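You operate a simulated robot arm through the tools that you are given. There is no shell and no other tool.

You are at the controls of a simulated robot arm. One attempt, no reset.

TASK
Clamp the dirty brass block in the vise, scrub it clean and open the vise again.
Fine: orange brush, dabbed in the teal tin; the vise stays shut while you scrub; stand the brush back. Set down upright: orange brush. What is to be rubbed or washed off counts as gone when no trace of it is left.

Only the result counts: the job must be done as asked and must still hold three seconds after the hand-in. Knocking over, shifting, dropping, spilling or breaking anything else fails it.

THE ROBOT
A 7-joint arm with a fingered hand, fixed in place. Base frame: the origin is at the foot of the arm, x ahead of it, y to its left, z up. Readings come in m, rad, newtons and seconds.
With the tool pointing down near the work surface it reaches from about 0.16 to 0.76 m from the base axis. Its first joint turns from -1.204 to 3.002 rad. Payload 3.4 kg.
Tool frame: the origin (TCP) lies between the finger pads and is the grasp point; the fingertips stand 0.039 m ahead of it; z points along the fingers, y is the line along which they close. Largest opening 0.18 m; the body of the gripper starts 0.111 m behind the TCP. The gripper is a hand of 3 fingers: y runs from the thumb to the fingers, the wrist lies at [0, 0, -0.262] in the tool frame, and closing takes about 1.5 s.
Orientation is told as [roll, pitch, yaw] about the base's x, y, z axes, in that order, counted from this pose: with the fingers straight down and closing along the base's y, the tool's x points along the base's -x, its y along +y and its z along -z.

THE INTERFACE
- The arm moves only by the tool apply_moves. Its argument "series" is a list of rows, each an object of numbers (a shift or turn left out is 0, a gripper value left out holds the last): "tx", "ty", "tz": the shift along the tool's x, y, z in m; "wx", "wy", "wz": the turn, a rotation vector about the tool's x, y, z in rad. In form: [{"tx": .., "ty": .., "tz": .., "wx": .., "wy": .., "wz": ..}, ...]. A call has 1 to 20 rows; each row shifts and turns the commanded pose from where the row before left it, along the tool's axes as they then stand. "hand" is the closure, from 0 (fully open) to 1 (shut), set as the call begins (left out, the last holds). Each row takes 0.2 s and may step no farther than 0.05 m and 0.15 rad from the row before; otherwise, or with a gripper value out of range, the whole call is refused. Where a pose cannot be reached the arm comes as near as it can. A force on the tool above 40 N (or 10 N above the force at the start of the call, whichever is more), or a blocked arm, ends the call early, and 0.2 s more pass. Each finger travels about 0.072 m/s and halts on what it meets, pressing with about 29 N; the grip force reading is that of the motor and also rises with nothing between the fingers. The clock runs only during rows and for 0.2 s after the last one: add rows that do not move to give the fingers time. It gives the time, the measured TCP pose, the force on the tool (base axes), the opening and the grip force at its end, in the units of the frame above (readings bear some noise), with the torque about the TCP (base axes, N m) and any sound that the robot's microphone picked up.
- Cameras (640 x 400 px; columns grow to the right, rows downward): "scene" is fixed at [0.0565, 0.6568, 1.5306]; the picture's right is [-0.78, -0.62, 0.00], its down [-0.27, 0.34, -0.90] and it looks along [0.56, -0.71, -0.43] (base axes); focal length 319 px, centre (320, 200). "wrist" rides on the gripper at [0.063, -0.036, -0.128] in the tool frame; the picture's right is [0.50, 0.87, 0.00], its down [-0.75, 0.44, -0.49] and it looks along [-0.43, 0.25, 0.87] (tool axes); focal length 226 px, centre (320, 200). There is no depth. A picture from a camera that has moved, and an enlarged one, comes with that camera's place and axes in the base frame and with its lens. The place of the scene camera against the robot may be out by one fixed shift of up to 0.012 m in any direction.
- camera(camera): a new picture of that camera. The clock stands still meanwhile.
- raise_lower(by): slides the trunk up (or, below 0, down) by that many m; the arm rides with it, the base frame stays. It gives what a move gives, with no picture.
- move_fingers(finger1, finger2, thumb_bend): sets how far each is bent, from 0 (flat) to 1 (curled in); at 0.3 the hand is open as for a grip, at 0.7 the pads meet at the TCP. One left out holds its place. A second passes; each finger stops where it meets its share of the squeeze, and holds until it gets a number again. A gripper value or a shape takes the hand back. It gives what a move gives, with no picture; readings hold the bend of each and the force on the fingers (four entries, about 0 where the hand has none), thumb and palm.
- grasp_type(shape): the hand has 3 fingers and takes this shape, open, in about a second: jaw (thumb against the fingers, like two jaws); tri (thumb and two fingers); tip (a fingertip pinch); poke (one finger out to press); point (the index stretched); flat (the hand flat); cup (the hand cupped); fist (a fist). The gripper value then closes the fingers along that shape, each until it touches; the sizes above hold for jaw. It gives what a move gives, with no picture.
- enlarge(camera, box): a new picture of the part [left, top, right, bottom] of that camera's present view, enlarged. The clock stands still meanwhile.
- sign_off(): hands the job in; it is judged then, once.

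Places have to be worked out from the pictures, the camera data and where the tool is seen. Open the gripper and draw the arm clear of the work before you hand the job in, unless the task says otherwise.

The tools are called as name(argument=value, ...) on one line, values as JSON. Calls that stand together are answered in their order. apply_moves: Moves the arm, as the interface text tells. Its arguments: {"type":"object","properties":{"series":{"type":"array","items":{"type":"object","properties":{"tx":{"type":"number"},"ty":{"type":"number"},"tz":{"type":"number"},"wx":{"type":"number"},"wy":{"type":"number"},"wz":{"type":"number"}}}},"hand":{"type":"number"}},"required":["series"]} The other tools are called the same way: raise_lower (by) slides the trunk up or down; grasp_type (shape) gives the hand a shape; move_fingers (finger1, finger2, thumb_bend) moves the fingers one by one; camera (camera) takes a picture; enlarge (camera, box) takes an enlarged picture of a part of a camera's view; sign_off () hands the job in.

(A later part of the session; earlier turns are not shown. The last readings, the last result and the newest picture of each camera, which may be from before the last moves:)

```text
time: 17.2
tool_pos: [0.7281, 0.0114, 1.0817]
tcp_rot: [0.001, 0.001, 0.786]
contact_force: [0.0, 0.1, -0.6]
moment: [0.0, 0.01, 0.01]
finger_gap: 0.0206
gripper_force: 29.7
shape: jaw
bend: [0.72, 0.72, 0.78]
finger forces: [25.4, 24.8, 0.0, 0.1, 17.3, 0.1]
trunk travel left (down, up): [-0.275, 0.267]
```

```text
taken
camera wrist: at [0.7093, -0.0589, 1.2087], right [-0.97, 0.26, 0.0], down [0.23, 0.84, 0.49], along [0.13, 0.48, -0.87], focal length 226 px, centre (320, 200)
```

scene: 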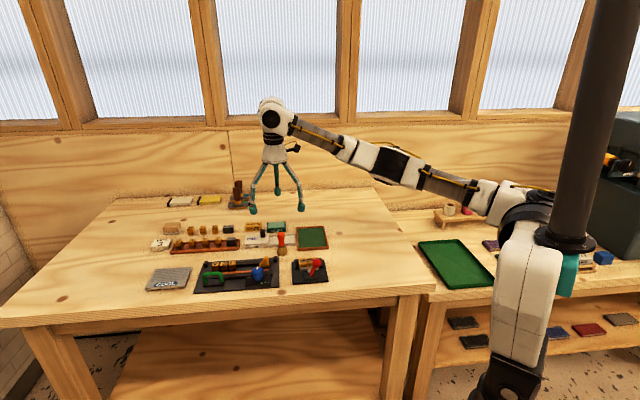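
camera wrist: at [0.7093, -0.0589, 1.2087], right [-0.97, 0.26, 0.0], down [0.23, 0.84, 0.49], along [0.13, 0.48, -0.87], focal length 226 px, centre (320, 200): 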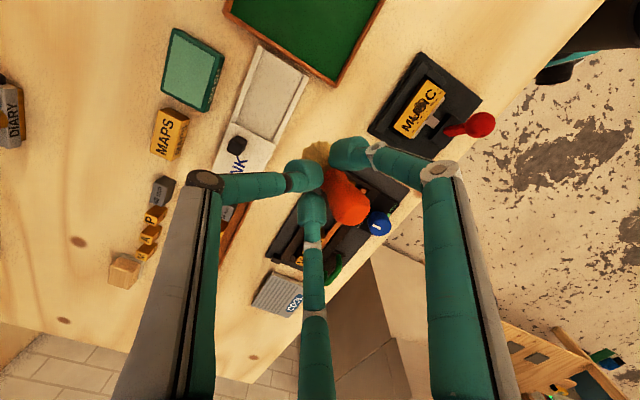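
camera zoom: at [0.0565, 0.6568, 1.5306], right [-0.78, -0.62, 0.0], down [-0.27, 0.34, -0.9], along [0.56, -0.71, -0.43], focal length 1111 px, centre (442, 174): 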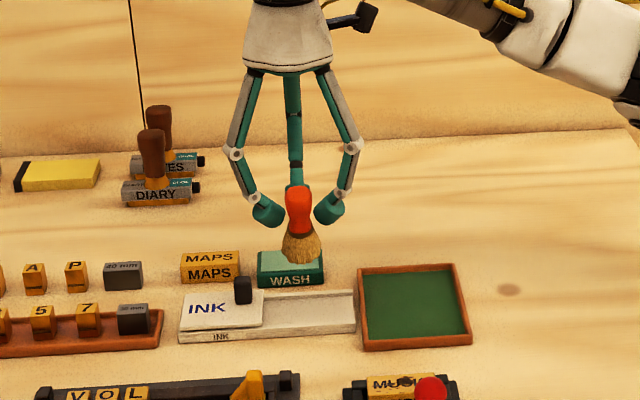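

The brush is lifted but looks slightly tilted in the grip. I zoom in to judge its angle.

enlarge(camera="wrist", box=[260, 110, 420, 250])

enlarge(camera="scene", box=[285, 190, 345, 235])

enlarge(camera="scene", box=[285, 185, 355, 235])

enlarge(camera="scene", box=[250, 170, 310, 240])

```text
2.86 times, centred on (340, 180) of wrist
camera zoom: at [0.7093, -0.0589, 1.2087], right [-0.97, 0.26, 0.0], down [0.23, 0.84, 0.49], along [0.13, 0.48, -0.87], focal length 646 px, centre (263, 257)
```

zoom: 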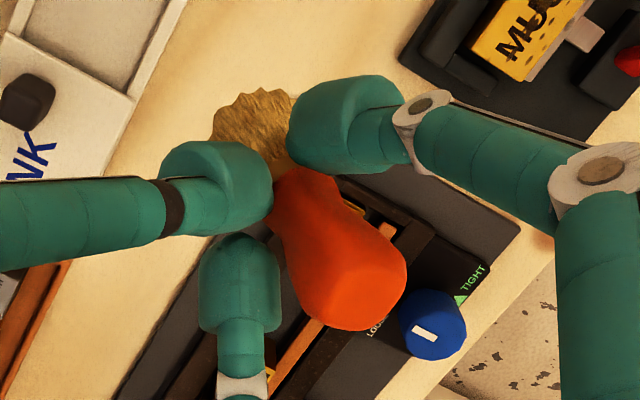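

```text
8.89 times, centred on (315, 212) of scene
camera zoom: at [0.0565, 0.6568, 1.5306], right [-0.78, -0.62, 0.0], down [-0.27, 0.34, -0.9], along [0.56, -0.71, -0.43], focal length 2839 px, centre (364, 89)
```

zoom: 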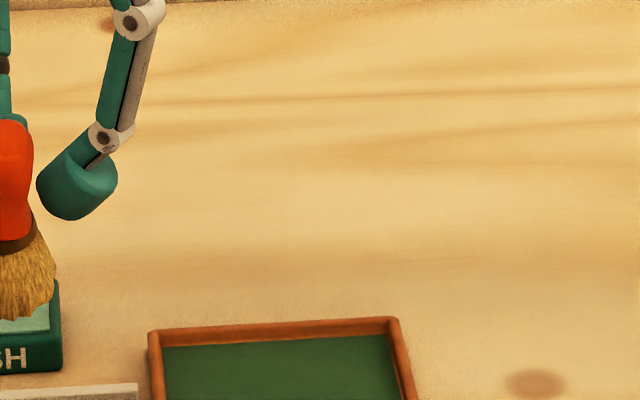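

```text
8.00 times, centred on (320, 210) of scene
camera zoom: at [0.0565, 0.6568, 1.5306], right [-0.78, -0.62, 0.0], down [-0.27, 0.34, -0.9], along [0.56, -0.71, -0.43], focal length 2555 px, centre (320, 120)
```

zoom: 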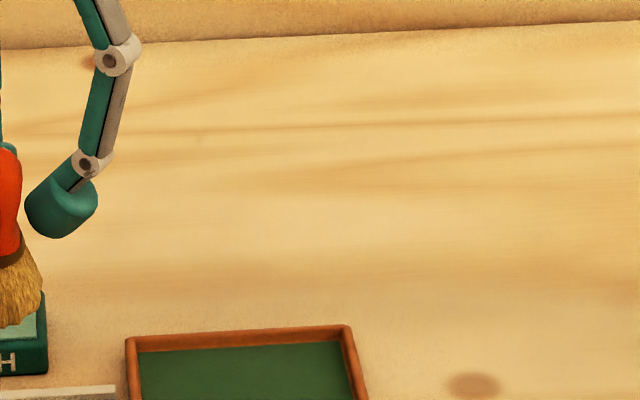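

```text
5.71 times, centred on (280, 205) of scene
camera zoom: at [0.0565, 0.6568, 1.5306], right [-0.78, -0.62, 0.0], down [-0.27, 0.34, -0.9], along [0.56, -0.71, -0.43], focal length 1825 px, centre (549, 171)
```

zoom: 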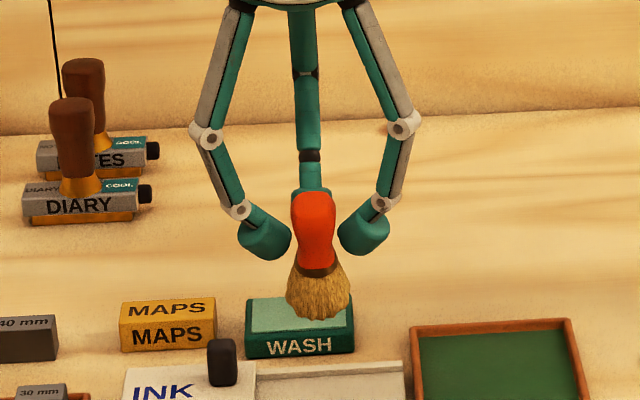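

The brush leans about 13° in the grip (handle toward tool +y) but is held firmly. If I yaw the hand so tool +y points outward, tilting the hand outward for reach will bring the brush back near vertical over the tin. I do that yaw now, at safe height.

apply_moves(series=[{"wz": 0.145}, {"wz": 0.145}, {"wz": 0.145}, {"wz": 0.145}, {"wz": 0.145}, {"wz": 0.145}, {"wz": 0.145}, {"wz": 0.145}, {"wz": 0.145}, {"wz": 0.145}, {"wz": 0.145}, {"wz": 0.145}, {"wz": 0.145}, {"wz": 0.145}, {"wz": 0.145}, {"wz": 0.145}, {"wz": 0.145}, {}])

camera(camera="wrist")

camera(camera="scene")

```text
time: 21.0
tool_pos: [0.7279, 0.0108, 1.0823]
tcp_rot: [0.0, 0.001, -1.68]
contact_force: [0.1, -1.0, -0.4]
moment: [-0.04, 0.02, -0.01]
finger_gap: 0.0202
gripper_force: 28.8
shape: jaw
bend: [0.72, 0.72, 0.78]
finger forces: [25.6, 24.9, 0.0, 0.1, 16.9, 0.0]
trunk travel left (down, up): [-0.275, 0.267]
```

```text
taken
camera wrist: at [0.6981, 0.0768, 1.2102], right [0.92, 0.4, 0.0], down [0.35, -0.8, 0.49], along [0.2, -0.45, -0.87], focal length 226 px, centre (320, 200)
```

wrist: 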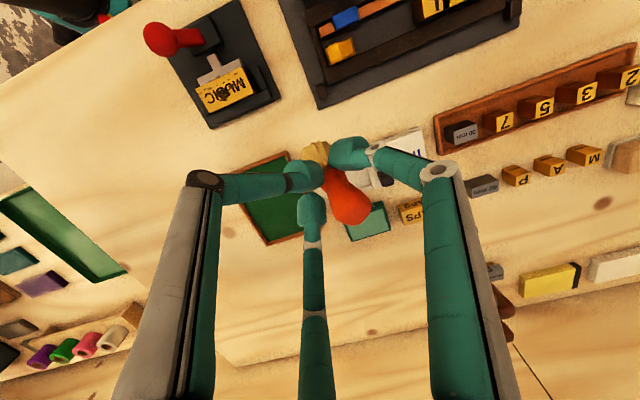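

```text
taken
```

scene: 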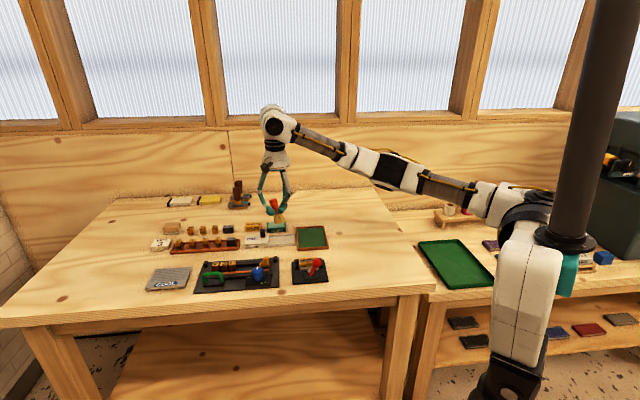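

Yaw done with the grip unchanged. Now I tilt the hand outward by about 14° and check that the brush hangs vertical.

apply_moves(series=[{"wx": -0.12}, {"wx": -0.12}, {}])

enlarge(camera="scene", box=[240, 160, 320, 240])

camera(camera="wrist")

```text
time: 21.8
tool_pos: [0.7274, 0.0114, 1.0842]
tcp_rot: [0.243, 0.001, -1.681]
contact_force: [-0.3, -0.8, 0.2]
moment: [0.02, 0.03, 0.01]
finger_gap: 0.0206
gripper_force: 29.0
shape: jaw
bend: [0.72, 0.72, 0.78]
finger forces: [25.4, 24.8, 0.0, 0.1, 17.3, 0.1]
trunk travel left (down, up): [-0.275, 0.267]
```

```text
5.00 times, centred on (280, 200) of scene
camera zoom: at [0.0565, 0.6568, 1.5306], right [-0.78, -0.62, 0.0], down [-0.27, 0.34, -0.9], along [0.56, -0.71, -0.43], focal length 1597 px, centre (520, 200)
```

zoom: 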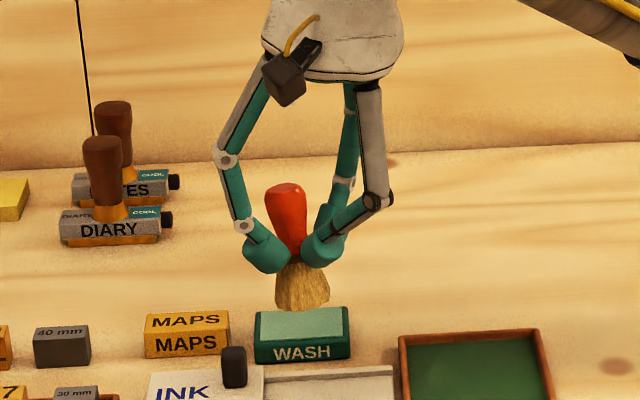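

```text
taken
camera wrist: at [0.6679, 0.0802, 1.1977], right [0.89, 0.41, 0.21], down [0.22, -0.78, 0.58], along [0.4, -0.47, -0.79], focal length 226 px, centre (320, 200)
```

wrist: 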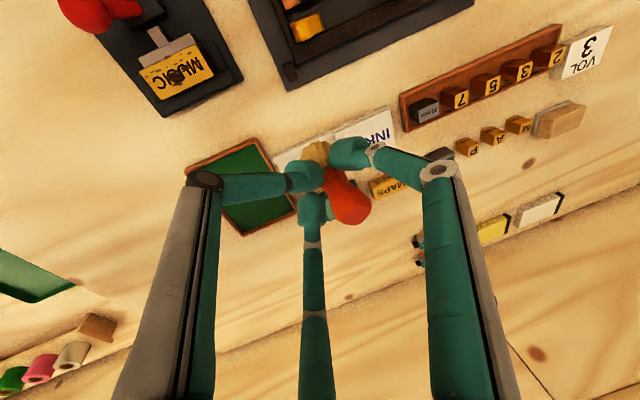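

The brush now hangs nearly vertical. I carry it over toward the near half of the WASH pad at safe height, testing the reach.

apply_moves(series=[{"tx": -0.0244, "ty": 0.0249, "tz": 0.0152}, {"tx": -0.0244, "ty": 0.0249, "tz": 0.0152}, {"tx": -0.0244, "ty": 0.0249, "tz": 0.0152}, {"tx": -0.0244, "ty": 0.0249, "tz": 0.0152}, {}])

enlarge(camera="scene", box=[230, 160, 330, 260])

camera(camera="wrist")

```text
time: 23.0
tool_pos: [0.826, -0.0993, 1.049]
tcp_rot: [0.242, 0.0, -1.678]
contact_force: [-0.9, -0.3, -0.5]
moment: [0.0, -0.01, -0.02]
finger_gap: 0.0204
gripper_force: 28.9
shape: jaw
bend: [0.72, 0.72, 0.78]
finger forces: [25.4, 24.7, 0.0, 0.1, 17.4, 0.1]
trunk travel left (down, up): [-0.275, 0.267]
```

```text
4.00 times, centred on (280, 210) of scene
camera zoom: at [0.0565, 0.6568, 1.5306], right [-0.78, -0.62, 0.0], down [-0.27, 0.34, -0.9], along [0.56, -0.71, -0.43], focal length 1278 px, centre (480, 160)
```

zoom: 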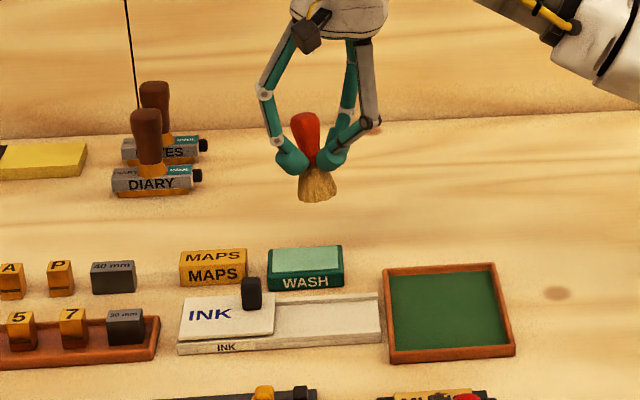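

```text
taken
camera wrist: at [0.7662, -0.0286, 1.1642], right [0.89, 0.41, 0.21], down [0.22, -0.78, 0.58], along [0.4, -0.47, -0.79], focal length 226 px, centre (320, 200)
```

wrist: 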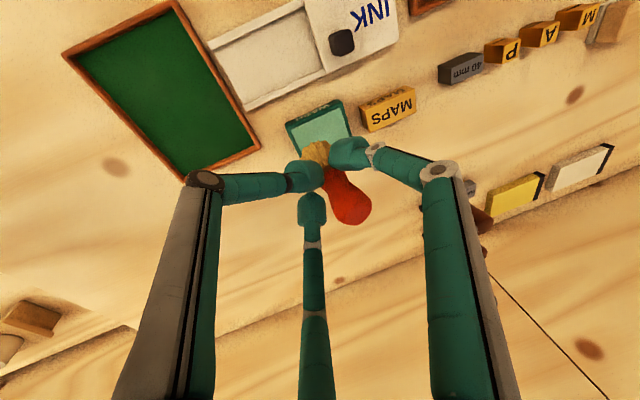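

Reach is fine. I zoom in both views to check where the bristles sit relative to the pad before lowering.

enlarge(camera="wrist", box=[260, 80, 390, 230])

enlarge(camera="scene", box=[260, 180, 330, 250])

```text
2.67 times, centred on (325, 155) of wrist
camera zoom: at [0.7662, -0.0286, 1.1642], right [0.89, 0.41, 0.21], down [0.22, -0.78, 0.58], along [0.4, -0.47, -0.79], focal length 603 px, centre (307, 320)
```

zoom: 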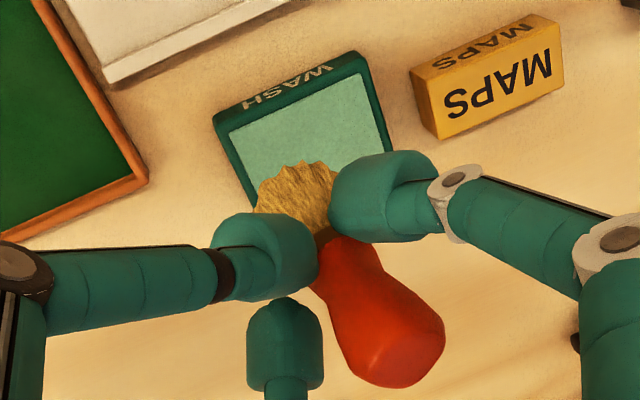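

```text
5.71 times, centred on (295, 215) of scene
camera zoom: at [0.0565, 0.6568, 1.5306], right [-0.78, -0.62, 0.0], down [-0.27, 0.34, -0.9], along [0.56, -0.71, -0.43], focal length 1825 px, centre (463, 114)
```

zoom: 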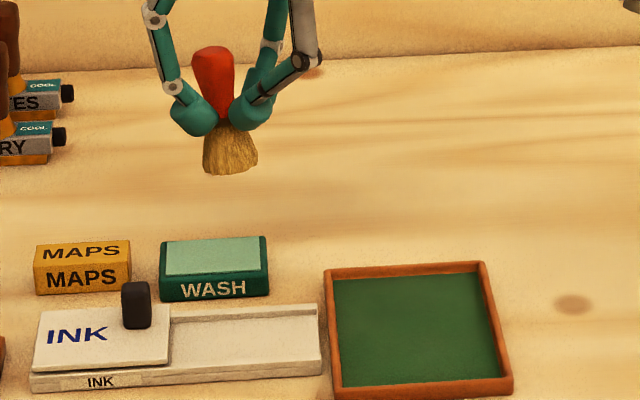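

The tip is about 1.2 cm inside the pad's front edge. I shift it toward the pad centre, then lower to about 2 cm above the pad.

apply_moves(series=[{"tx": 0.0032, "ty": 0.0148, "tz": 0.0037}, {"ty": -0.0072, "tz": 0.0291}, {"ty": -0.0072, "tz": 0.0291}, {}])

enlarge(camera="scene", box=[260, 180, 330, 250])

enlarge(camera="wrist", box=[260, 80, 390, 230])

```text
time: 24.0
tool_pos: [0.8412, -0.0982, 0.9895]
tcp_rot: [0.239, 0.002, -1.68]
contact_force: [0.1, -0.5, -1.0]
moment: [0.0, 0.01, 0.01]
finger_gap: 0.0205
gripper_force: 29.1
shape: jaw
bend: [0.72, 0.72, 0.78]
finger forces: [25.7, 24.5, 0.0, 0.0, 17.2, 0.0]
trunk travel left (down, up): [-0.275, 0.267]
```

```text
5.71 times, centred on (295, 215) of scene
camera zoom: at [0.0565, 0.6568, 1.5306], right [-0.78, -0.62, 0.0], down [-0.27, 0.34, -0.9], along [0.56, -0.71, -0.43], focal length 1825 px, centre (463, 114)
```

zoom: 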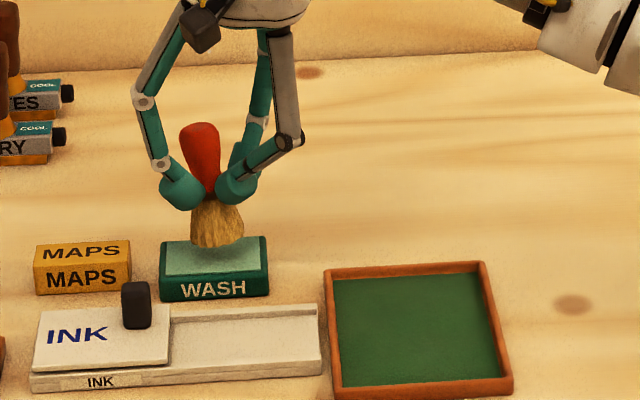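

```text
2.67 times, centred on (325, 155) of wrist
camera zoom: at [0.7834, -0.0286, 1.1039], right [0.89, 0.41, 0.21], down [0.22, -0.78, 0.58], along [0.4, -0.47, -0.79], focal length 603 px, centre (307, 320)
```

zoom: 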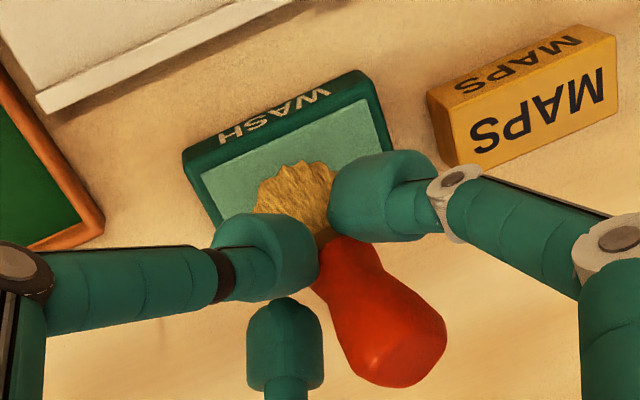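

Tip is over the pad with a couple of centimetres to go. I lower in small steps watching for contact force.

apply_moves(series=[{"ty": -0.0012, "tz": 0.0049}, {"ty": -0.0012, "tz": 0.0049}, {"ty": -0.0012, "tz": 0.0049}, {"ty": -0.0005, "tz": 0.0019}, {}])

enlarge(camera="scene", box=[260, 180, 330, 250])

```text
time: 25.2
tool_pos: [0.8427, -0.0961, 0.9741]
tcp_rot: [0.244, 0.002, -1.678]
contact_force: [-3.4, -0.5, 12.9]
moment: [-0.02, -0.19, 0.02]
finger_gap: 0.0194
gripper_force: 28.9
shape: jaw
bend: [0.72, 0.72, 0.78]
finger forces: [26.7, 26.1, 0.0, 0.1, 17.0, 0.0]
trunk travel left (down, up): [-0.275, 0.267]
```

```text
5.71 times, centred on (295, 215) of scene
camera zoom: at [0.0565, 0.6568, 1.5306], right [-0.78, -0.62, 0.0], down [-0.27, 0.34, -0.9], along [0.56, -0.71, -0.43], focal length 1825 px, centre (463, 114)
```

zoom: 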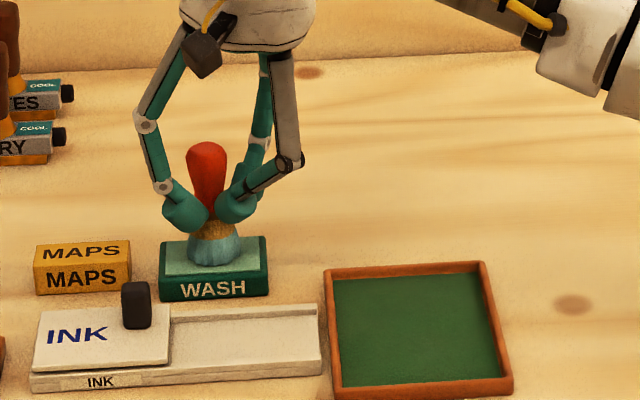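

The bristles turned wet (blue-white) at about 13 N contact, so the brush is dabbed. I lift straight off and carry it over to the clamped block.

apply_moves(series=[{"ty": 0.0068, "tz": -0.0275}, {"ty": 0.0068, "tz": -0.0275}, {"ty": 0.0068, "tz": -0.0275}, {"tx": 0.0123, "ty": -0.0384, "tz": -0.0095}, {"tx": 0.0123, "ty": -0.0384, "tz": -0.0095}, {"tx": 0.0123, "ty": -0.0384, "tz": -0.0095}, {"tx": 0.0123, "ty": -0.0384, "tz": -0.0095}, {"tx": 0.0123, "ty": -0.0384, "tz": -0.0095}, {"tx": 0.0123, "ty": -0.0384, "tz": -0.0095}, {"tx": 0.0123, "ty": -0.0384, "tz": -0.0095}, {}])

camera(camera="wrist")

enlarge(camera="scene", box=[260, 190, 360, 290])

```text
time: 27.6
tool_pos: [0.6128, 0.0024, 1.0537]
tcp_rot: [0.238, 0.0, -1.678]
contact_force: [0.3, 0.0, 0.2]
moment: [0.0, 0.05, 0.03]
finger_gap: 0.0031
gripper_force: 29.0
shape: jaw
bend: [0.77, 0.75, 0.84]
finger forces: [0.0, 0.0, 0.0, 0.0, 0.0, 0.0]
out of reach, approached as far as the arm can: row 4
trunk travel left (down, up): [-0.275, 0.267]
```

```text
taken
camera wrist: at [0.5562, 0.072, 1.1692], right [0.89, 0.41, 0.21], down [0.22, -0.78, 0.58], along [0.4, -0.47, -0.79], focal length 226 px, centre (320, 200)
```

wrist: 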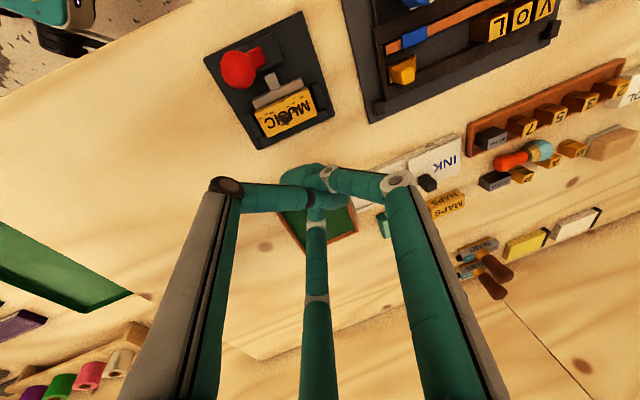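

```text
4.00 times, centred on (310, 240) of scene
camera zoom: at [0.0565, 0.6568, 1.5306], right [-0.78, -0.62, 0.0], down [-0.27, 0.34, -0.9], along [0.56, -0.71, -0.43], focal length 1278 px, centre (360, 40)
```

zoom: 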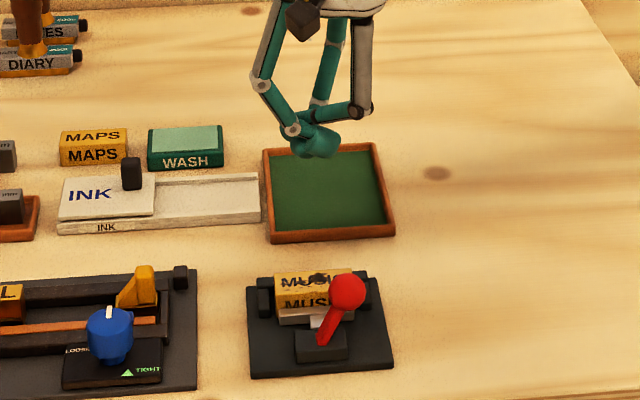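

The brush was flung out of the grip when the lift went out of reach; it now lies near the M-A-P type blocks. I need to see exactly where it is and whether anything else moved.

enlarge(camera="scene", box=[140, 190, 280, 260])

enlarge(camera="wrist", box=[440, 60, 640, 220])

camera(camera="scene")

```text
4.57 times, centred on (210, 225) of scene
camera zoom: at [0.0565, 0.6568, 1.5306], right [-0.78, -0.62, 0.0], down [-0.27, 0.34, -0.9], along [0.56, -0.71, -0.43], focal length 1460 px, centre (823, 86)
```

zoom: 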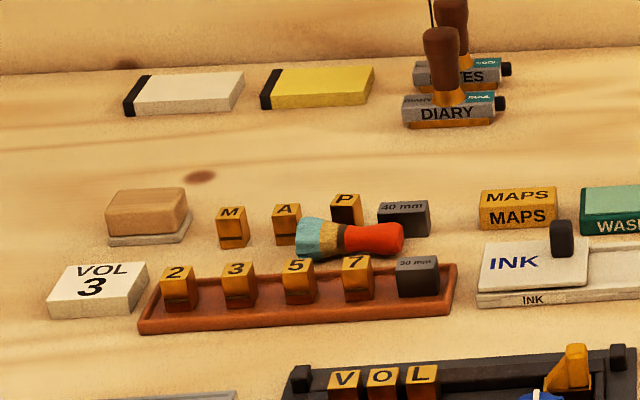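

```text
2.50 times, centred on (540, 140) of wrist
camera zoom: at [0.5562, 0.072, 1.1692], right [0.89, 0.41, 0.21], down [0.22, -0.78, 0.58], along [0.4, -0.47, -0.79], focal length 565 px, centre (-230, 350)
```

zoom: 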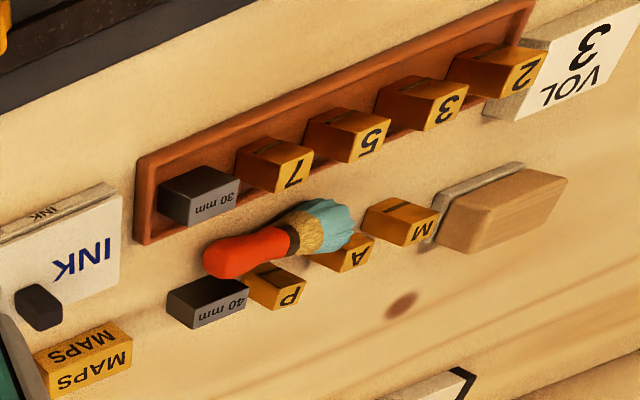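

```text
taken
```

scene: 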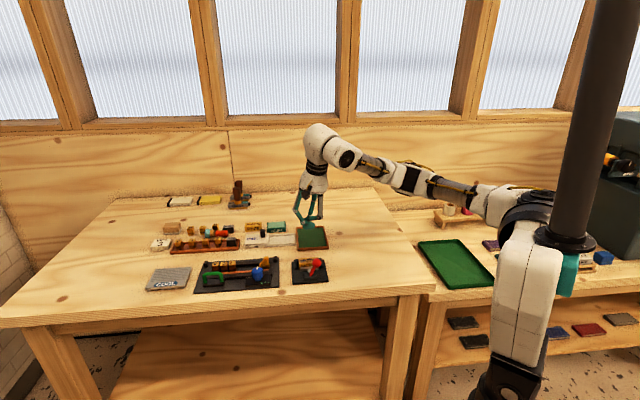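

The brush landed on its side between the tray and the M-A-P row. I take the same crop as my initial picture to check whether any type block moved.

enlarge(camera="scene", box=[150, 180, 260, 255])

enlarge(camera="scene", box=[180, 210, 250, 255])

enlarge(camera="scene", box=[140, 170, 340, 300])

```text
5.33 times, centred on (205, 218) of scene
camera zoom: at [0.0565, 0.6568, 1.5306], right [-0.78, -0.62, 0.0], down [-0.27, 0.34, -0.9], along [0.56, -0.71, -0.43], focal length 1704 px, centre (933, 107)
```

zoom: 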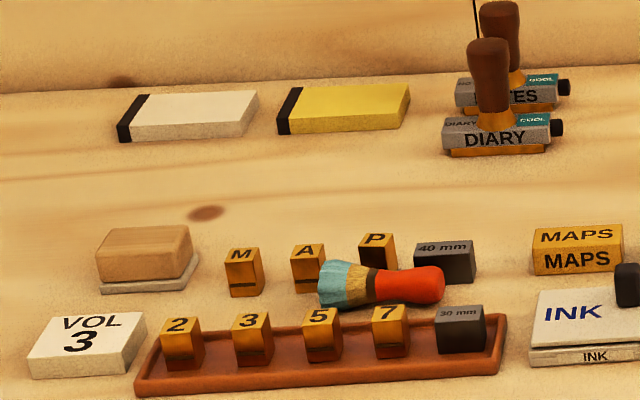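

```text
8.89 times, centred on (215, 232) of scene
camera zoom: at [0.0565, 0.6568, 1.5306], right [-0.78, -0.62, 0.0], down [-0.27, 0.34, -0.9], along [0.56, -0.71, -0.43], focal length 2839 px, centre (1253, -89)
```

zoom: 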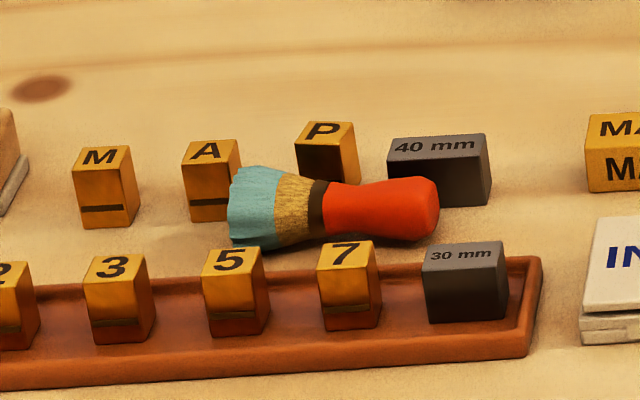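

```text
3.08 times, centred on (240, 235) of scene
camera zoom: at [0.0565, 0.6568, 1.5306], right [-0.78, -0.62, 0.0], down [-0.27, 0.34, -0.9], along [0.56, -0.71, -0.43], focal length 983 px, centre (566, 92)
```

zoom: 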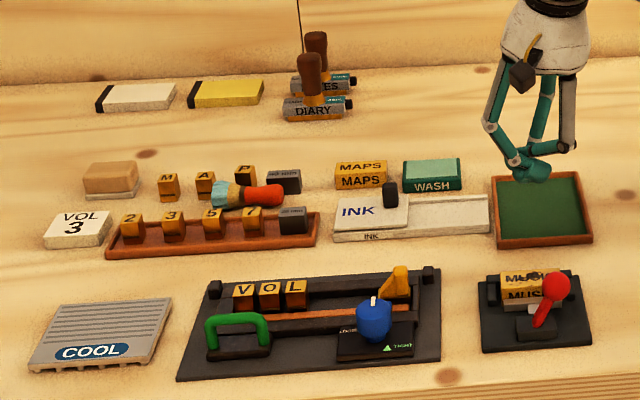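

Compared with my first picture only the P block was pushed back, by roughly a centimetre. The brush lies at about r ≈ 1.0 m, so getting it back needs a long, tilted reach. I rise to a clear height, then try the "poke" shape to see what reach one stretched finger gives.

apply_moves(series=[{"ty": 0.01, "tz": -0.04}, {"ty": 0.01, "tz": -0.04}, {"ty": 0.01, "tz": -0.04}, {"ty": 0.01, "tz": -0.04}, {}], hand=0.3)

grasp_type(shape="poke")

camera(camera="wrist")

enlarge(camera="scene", box=[240, 80, 400, 240])

```text
time: 28.8
tool_pos: [0.6171, 0.0038, 1.2196]
tcp_rot: [0.24, 0.003, -1.678]
contact_force: [-0.4, 0.5, 0.1]
moment: [0.01, -0.02, -0.01]
finger_gap: 0.1254
gripper_force: 0.1
shape: jaw
bend: [0.63, 0.63, 0.63]
finger forces: [0.0, 0.1, 0.0, 0.1, 0.1, 0.0]
trunk travel left (down, up): [-0.275, 0.267]
```

```text
time: 29.7
tool_pos: [0.6164, 0.0035, 1.2195]
tcp_rot: [0.241, 0.003, -1.679]
contact_force: [-0.2, 0.1, 0.1]
moment: [-0.02, 0.0, 0.0]
finger_gap: 0.0
gripper_force: 0.1
shape: poke
bend: [1.0, 1.0, 0.66]
finger forces: [0.0, 0.0, 0.0, 0.0, 0.0, 0.0]
trunk travel left (down, up): [-0.275, 0.267]
```

```text
taken
camera wrist: at [0.5578, 0.0724, 1.3353], right [0.89, 0.41, 0.21], down [0.22, -0.78, 0.58], along [0.4, -0.47, -0.79], focal length 226 px, centre (320, 200)
```

wrist: 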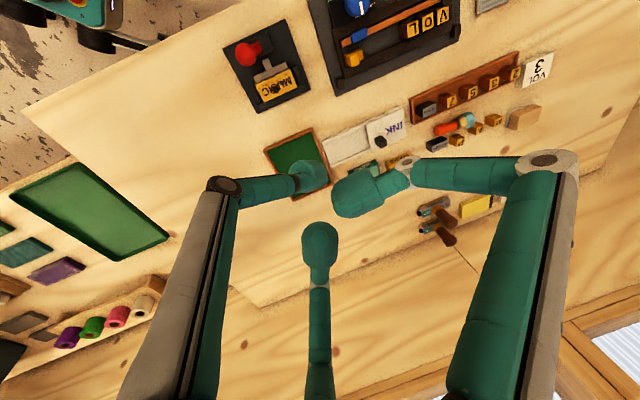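

```text
2.50 times, centred on (320, 160) of scene
camera zoom: at [0.0565, 0.6568, 1.5306], right [-0.78, -0.62, 0.0], down [-0.27, 0.34, -0.9], along [0.56, -0.71, -0.43], focal length 798 px, centre (320, 300)
```

zoom: 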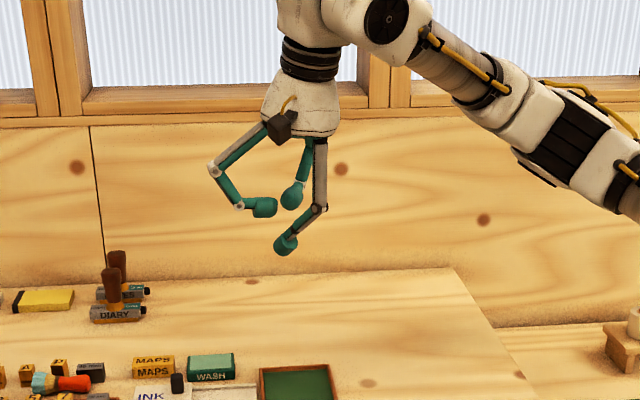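

Poke only leaves the thumb out, no extra reach. I check the "tip" shape, which might give a narrow two-finger pinch for the crowded spot.

grasp_type(shape="tip")

camera(camera="wrist")

enlarge(camera="scene", box=[270, 100, 350, 200])

```text
time: 30.6
tool_pos: [0.6162, 0.0034, 1.2205]
tcp_rot: [0.239, 0.002, -1.679]
contact_force: [-0.7, 0.3, 0.5]
moment: [-0.01, 0.02, 0.04]
finger_gap: 0.18
gripper_force: 0.0
shape: tip
bend: [0.3, 0.3, 0.3]
finger forces: [0.0, 0.0, 0.0, 0.0, 0.1, 0.1]
trunk travel left (down, up): [-0.275, 0.267]
```

```text
taken
camera wrist: at [0.5577, 0.0724, 1.3353], right [0.89, 0.41, 0.21], down [0.22, -0.78, 0.58], along [0.4, -0.47, -0.79], focal length 226 px, centre (320, 200)
```

wrist: 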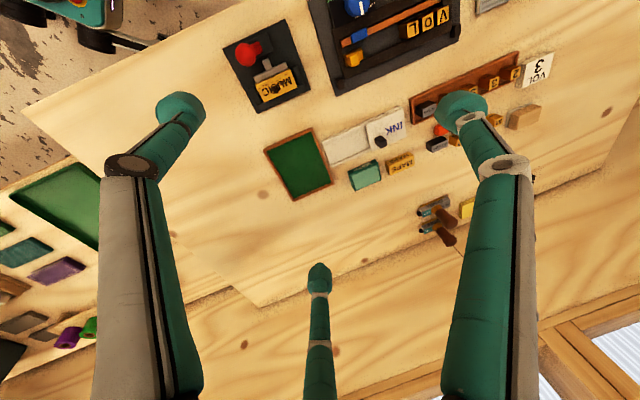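

```text
4.00 times, centred on (310, 150) of scene
camera zoom: at [0.0565, 0.6568, 1.5306], right [-0.78, -0.62, 0.0], down [-0.27, 0.34, -0.9], along [0.56, -0.71, -0.43], focal length 1278 px, centre (360, 400)
```

zoom: 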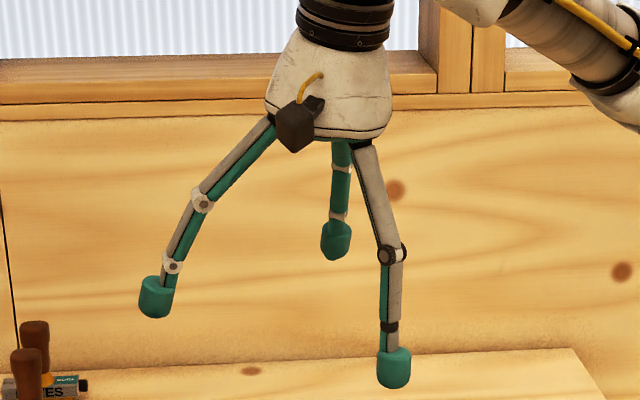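

All shapes keep the same three-way fingers. For the far reach I'll use a strongly tilted hand with the thumb on top and the trunk lowered. First I untilt and start turning the yaw round, with the hand in jaw shape at safe height.

grasp_type(shape="jaw")

apply_moves(series=[{"wx": 0.12}, {"wx": 0.12}, {"wz": -0.143}, {"wz": -0.143}, {"wz": -0.143}, {"wz": -0.143}, {"wz": -0.143}, {"wz": -0.143}, {"wz": -0.143}, {"wz": -0.143}, {"wz": -0.143}, {"wz": -0.143}, {"wz": -0.143}, {"wz": -0.143}, {"wz": -0.143}, {"wz": -0.143}, {"wz": -0.143}, {"wz": -0.143}, {}], hand=0.6)

```text
time: 31.5
tool_pos: [0.6162, 0.003, 1.2214]
tcp_rot: [0.24, 0.002, -1.679]
contact_force: [-0.6, 0.5, 0.6]
moment: [0.01, 0.03, -0.01]
finger_gap: 0.1801
gripper_force: 0.0
shape: jaw
bend: [0.3, 0.3, 0.3]
finger forces: [0.0, 0.0, 0.1, 0.0, 0.0, 0.1]
trunk travel left (down, up): [-0.275, 0.267]
```

```text
time: 35.5
tool_pos: [0.6167, 0.0006, 1.2219]
tcp_rot: [0.001, -0.002, 0.61]
contact_force: [0.8, -0.1, 0.0]
moment: [-0.04, 0.02, -0.05]
finger_gap: 0.0728
gripper_force: 0.1
shape: jaw
bend: [0.72, 0.72, 0.74]
finger forces: [0.0, 0.0, 0.0, 0.0, 0.0, 0.0]
trunk travel left (down, up): [-0.275, 0.267]
```

Continuing the yaw so the thumb faces outward (toward the brush), then lowering the trunk by 0.15 m.

apply_moves(series=[{"wz": -0.1465}, {"wz": -0.1465}, {"wz": -0.1465}, {"wz": -0.1465}, {"wz": -0.1465}, {"wz": -0.1465}, {"wz": -0.1465}, {}])

raise_lower(by=-0.1)

camera(camera="scene")

camera(camera="wrist")

```text
time: 37.3
tool_pos: [0.6161, 0.0028, 1.2201]
tcp_rot: [-0.001, -0.003, 1.633]
contact_force: [0.9, 0.3, -0.9]
moment: [0.03, -0.03, -0.01]
finger_gap: 0.0726
gripper_force: 0.0
shape: jaw
bend: [0.72, 0.72, 0.74]
finger forces: [0.0, 0.0, 0.0, 0.1, 0.0, 0.0]
trunk travel left (down, up): [-0.275, 0.267]
```

```text
time: 38.6
tool_pos: [0.6153, 0.0012, 1.1225]
tcp_rot: [-0.003, -0.002, 1.634]
contact_force: [-1.4, -0.5, 0.3]
moment: [0.0, 0.01, -0.02]
finger_gap: 0.0725
gripper_force: 0.1
shape: jaw
bend: [0.72, 0.72, 0.74]
finger forces: [0.0, 0.0, 0.1, 0.0, 0.1, 0.1]
trunk travel left (down, up): [-0.175, 0.367]
```

```text
taken
```

scene: 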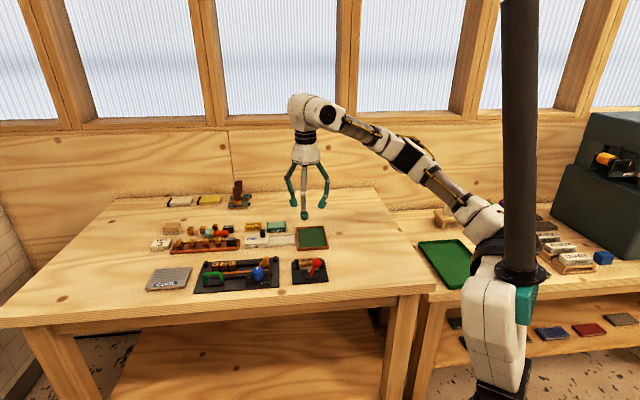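

```text
taken
camera wrist: at [0.6546, -0.0586, 1.2492], right [-0.83, -0.55, 0.0], down [-0.48, 0.72, 0.49], along [-0.27, 0.41, -0.87], focal length 226 px, centre (320, 200)
```

wrist: 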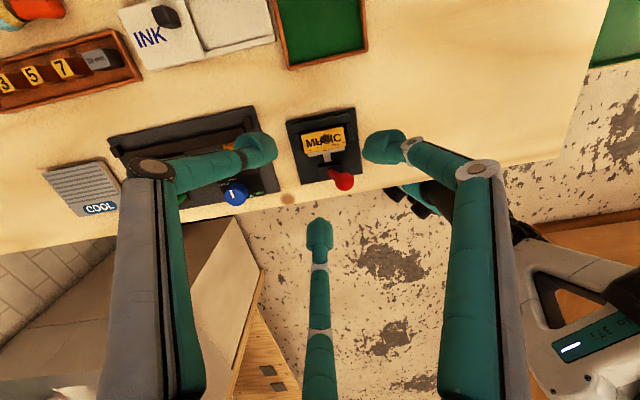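

The base posture changed with the yaw but everything is clear. Now I tilt the hand 50° outward in place at this safe height.

apply_moves(series=[{"wx": 0.1455}, {"wx": 0.1455}, {"wx": 0.1455}, {"wx": 0.1455}, {"wx": 0.1455}, {"wx": 0.1455}, {}])

camera(camera="scene")

camera(camera="wrist")

```text
time: 40.2
tool_pos: [0.6165, 0.0008, 1.1199]
tcp_rot: [-0.876, -0.001, 1.633]
contact_force: [0.2, -0.3, 0.8]
moment: [-0.02, 0.0, 0.01]
finger_gap: 0.0727
gripper_force: 0.1
shape: jaw
bend: [0.72, 0.72, 0.74]
finger forces: [0.1, 0.1, 0.0, 0.0, 0.0, 0.0]
trunk travel left (down, up): [-0.175, 0.367]
```

```text
taken
```

scene: 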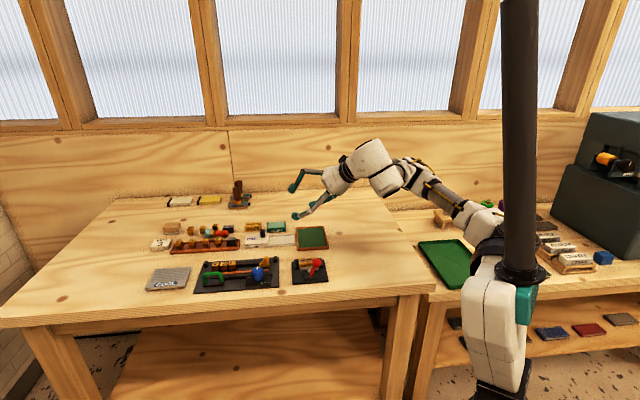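

```text
taken
camera wrist: at [0.5453, -0.0655, 1.2288], right [-0.52, -0.53, -0.67], down [-0.7, 0.71, -0.02], along [0.48, 0.46, -0.75], focal length 226 px, centre (320, 200)
```

wrist: 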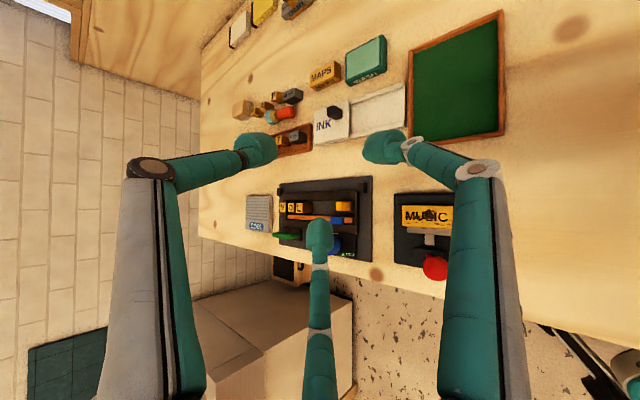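

Tilted view works well and shows the brush. I move outward in steps at this height toward the brush.

apply_moves(series=[{"ty": -0.0289, "tz": 0.0345}, {"ty": -0.0289, "tz": 0.0345}, {"ty": -0.0289, "tz": 0.0345, "tx": -0.01}, {"ty": -0.0289, "tz": 0.0345, "tx": -0.01}, {"ty": -0.0289, "tz": 0.0345, "tx": -0.01}, {"ty": -0.0289, "tz": 0.0345, "tx": -0.01}, {}])

camera(camera="scene")

camera(camera="wrist")

```text
time: 41.8
tool_pos: [0.883, 0.0576, 1.1212]
tcp_rot: [-0.877, -0.001, 1.635]
contact_force: [0.1, -0.5, -0.3]
moment: [-0.02, -0.01, -0.01]
finger_gap: 0.0723
gripper_force: 0.0
shape: jaw
bend: [0.72, 0.72, 0.74]
finger forces: [0.0, 0.0, 0.1, 0.0, 0.1, 0.0]
trunk travel left (down, up): [-0.175, 0.367]
```

```text
taken
```

scene: 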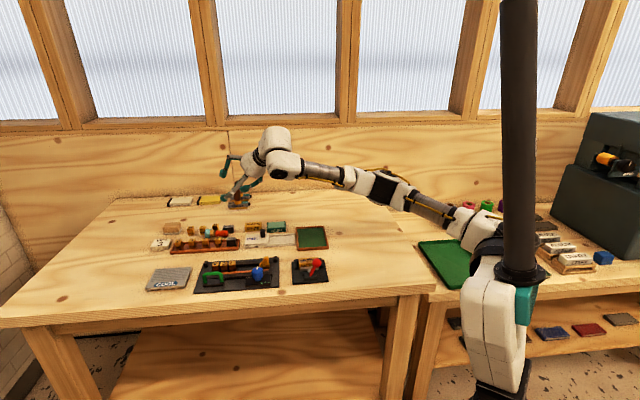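

```text
taken
camera wrist: at [0.8128, -0.0101, 1.2301], right [-0.52, -0.53, -0.67], down [-0.7, 0.71, -0.02], along [0.48, 0.46, -0.75], focal length 226 px, centre (320, 200)
```

wrist: 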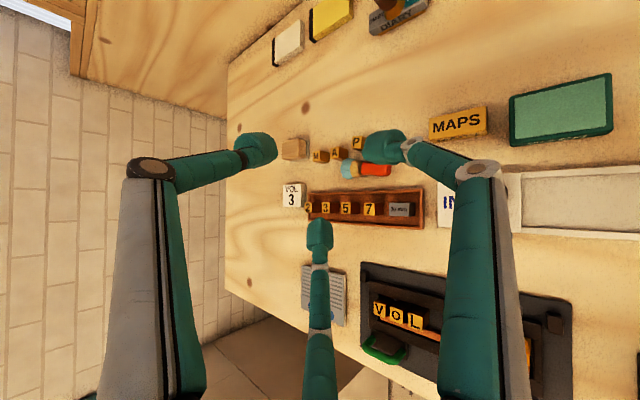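

From here the brush and blocks are much closer. I zoom in to measure the brush, P and the neighbouring blocks accurately.

enlarge(camera="wrist", box=[300, 120, 430, 220])

enlarge(camera="wrist", box=[330, 125, 400, 185])

```text
4.00 times, centred on (365, 170) of wrist
camera zoom: at [0.8128, -0.0101, 1.2301], right [-0.52, -0.53, -0.67], down [-0.7, 0.71, -0.02], along [0.48, 0.46, -0.75], focal length 904 px, centre (140, 320)
```

zoom: 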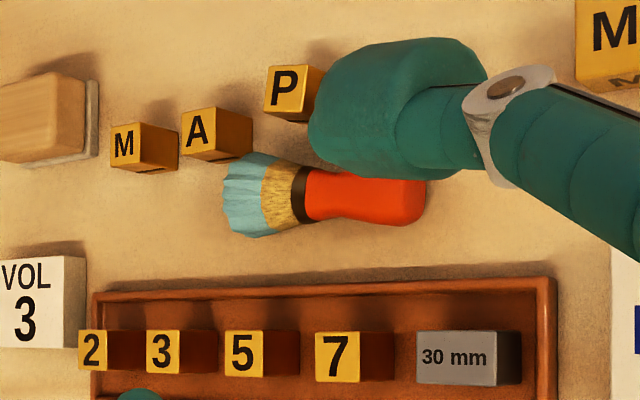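

```text
6.67 times, centred on (365, 155) of wrist
camera zoom: at [0.8128, -0.0101, 1.2301], right [-0.52, -0.53, -0.67], down [-0.7, 0.71, -0.02], along [0.48, 0.46, -0.75], focal length 1507 px, centre (20, 500)
```

zoom: 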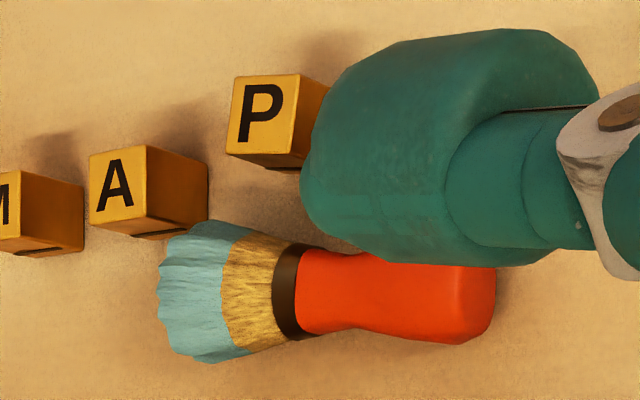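

Measured from here: brush handle end ≈ (0.965, 0.062), bristle end ≈ (1.033, 0.118); P is displaced about 1.2 cm backward. There is about 2.7 cm of space between the handle and P. I test how much farther the arm can stretch at this safe height, with small steps.

apply_moves(series=[{"ty": -0.0129, "tz": 0.0154}, {"ty": -0.0129, "tz": 0.0154}, {"ty": -0.0129, "tz": 0.0154}, {"ty": -0.0129, "tz": 0.0154}, {}])

camera(camera="scene")

```text
time: 43.0
tool_pos: [0.9687, 0.0652, 1.119]
tcp_rot: [-0.871, -0.003, 1.636]
contact_force: [0.5, -0.4, -2.2]
moment: [0.07, -0.09, 0.07]
finger_gap: 0.0724
gripper_force: 0.0
shape: jaw
bend: [0.72, 0.72, 0.74]
finger forces: [0.1, 0.0, 0.0, 0.0, 0.0, 0.0]
trunk travel left (down, up): [-0.175, 0.367]
```

```text
taken
```

scene: 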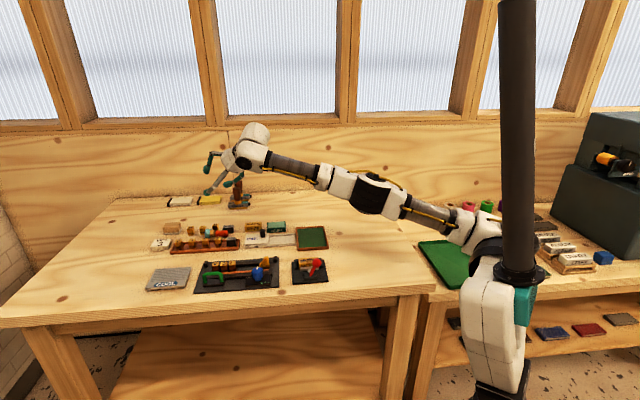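

No limit yet at wrist radius 0.77 m. I test a bit further.

apply_moves(series=[{"ty": -0.0096, "tz": 0.0115}, {"ty": -0.0096, "tz": 0.0115}, {"ty": -0.0096, "tz": 0.0115}, {}])

camera(camera="wrist")

```text
time: 44.0
tool_pos: [0.967, 0.0636, 1.1229]
tcp_rot: [-0.873, -0.001, 1.632]
contact_force: [1.2, -0.3, -0.4]
moment: [-0.03, -0.03, -0.01]
finger_gap: 0.0721
gripper_force: 0.1
shape: jaw
bend: [0.72, 0.72, 0.74]
finger forces: [0.1, 0.0, 0.0, 0.1, 0.0, 0.0]
out of reach, approached as far as the arm can: row 1, 2, 3
trunk travel left (down, up): [-0.175, 0.367]
```

```text
taken
camera wrist: at [0.8961, -0.0034, 1.2313], right [-0.52, -0.53, -0.67], down [-0.7, 0.71, -0.02], along [0.48, 0.46, -0.75], focal length 226 px, centre (320, 200)
```

wrist: 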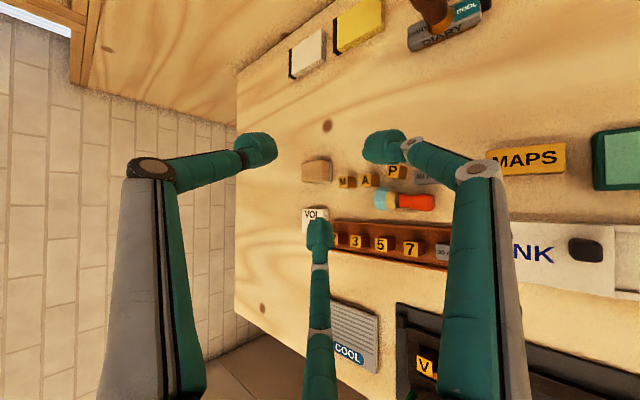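

The reach limit here is wrist radius ≈ 0.77 m at this height and will be a bit more when lower. The brush is now fully visible between the fingers, so I zoom in for precise measurement.

enlarge(camera="wrist", box=[350, 150, 450, 220])

enlarge(camera="wrist", box=[320, 150, 480, 270])

```text
5.71 times, centred on (400, 185) of wrist
camera zoom: at [0.8961, -0.0034, 1.2313], right [-0.52, -0.53, -0.67], down [-0.7, 0.71, -0.02], along [0.48, 0.46, -0.75], focal length 1292 px, centre (-137, 286)
```

zoom: 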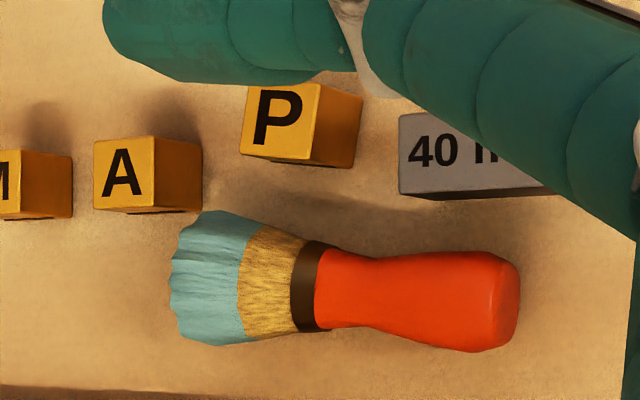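

```text
3.33 times, centred on (400, 210) of wrist
camera zoom: at [0.8961, -0.0034, 1.2313], right [-0.52, -0.53, -0.67], down [-0.7, 0.71, -0.02], along [0.48, 0.46, -0.75], focal length 754 px, centre (53, 167)
```

zoom: 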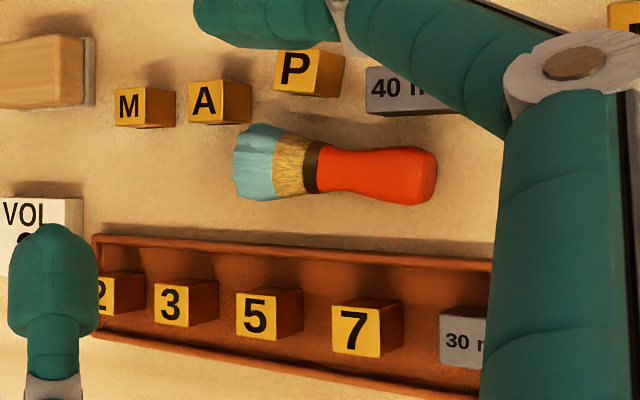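

The brush sits in a 6 cm corridor between the 40 mm/P blocks and the tray, too tight for three fingers. Plan: press the closed fingertips gently on the handle and drag the brush along the corridor toward −L, where there is room to grasp it. First I close the fingers and align above the handle.

apply_moves(series=[{"tx": -0.0085, "ty": 0.0035, "tz": -0.0042}, {"tx": -0.0085, "ty": 0.0035, "tz": -0.0042}, {"ty": 0.023, "tz": 0.0193}, {"ty": 0.023, "tz": 0.0193}, {"ty": 0.023, "tz": 0.0193}, {}, {}, {}], hand=1)

camera(camera="wrist")

enlarge(camera="scene", box=[170, 150, 290, 250])

```text
time: 45.8
tool_pos: [0.9519, 0.0796, 1.0308]
tcp_rot: [-0.874, 0.0, 1.635]
contact_force: [-0.4, 0.2, -0.2]
moment: [-0.01, 0.03, 0.01]
finger_gap: 0.0
gripper_force: 28.9
shape: jaw
bend: [0.66, 0.66, 0.66]
finger forces: [0.0, 0.0, 0.1, 0.0, 0.1, 0.0]
trunk travel left (down, up): [-0.175, 0.367]
```

```text
taken
camera wrist: at [0.8816, 0.0117, 1.14], right [-0.52, -0.53, -0.66], down [-0.7, 0.71, -0.02], along [0.48, 0.46, -0.75], focal length 226 px, centre (320, 200)
```

wrist: 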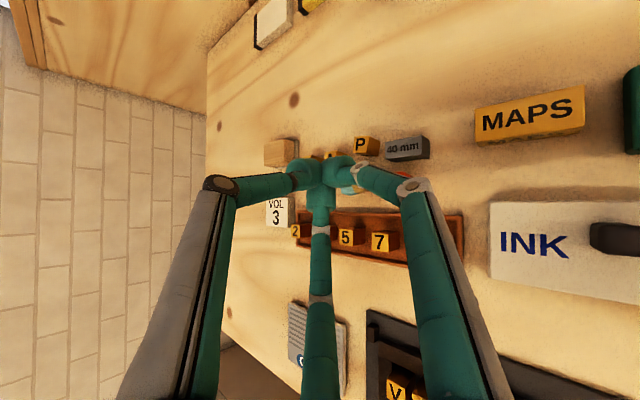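

```text
4.00 times, centred on (230, 200) of scene
camera zoom: at [0.0565, 0.6568, 1.5306], right [-0.78, -0.62, 0.0], down [-0.27, 0.34, -0.9], along [0.56, -0.71, -0.43], focal length 1278 px, centre (680, 200)
```

zoom: 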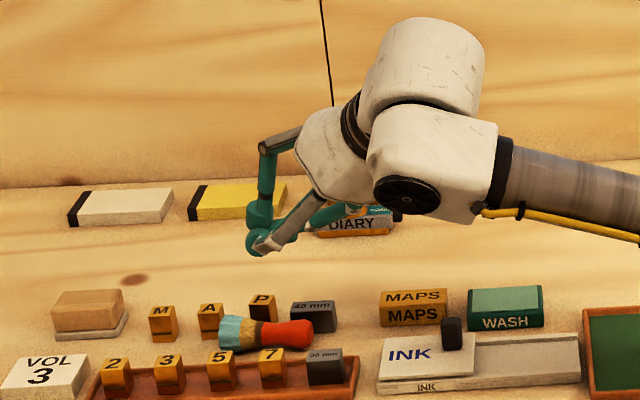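

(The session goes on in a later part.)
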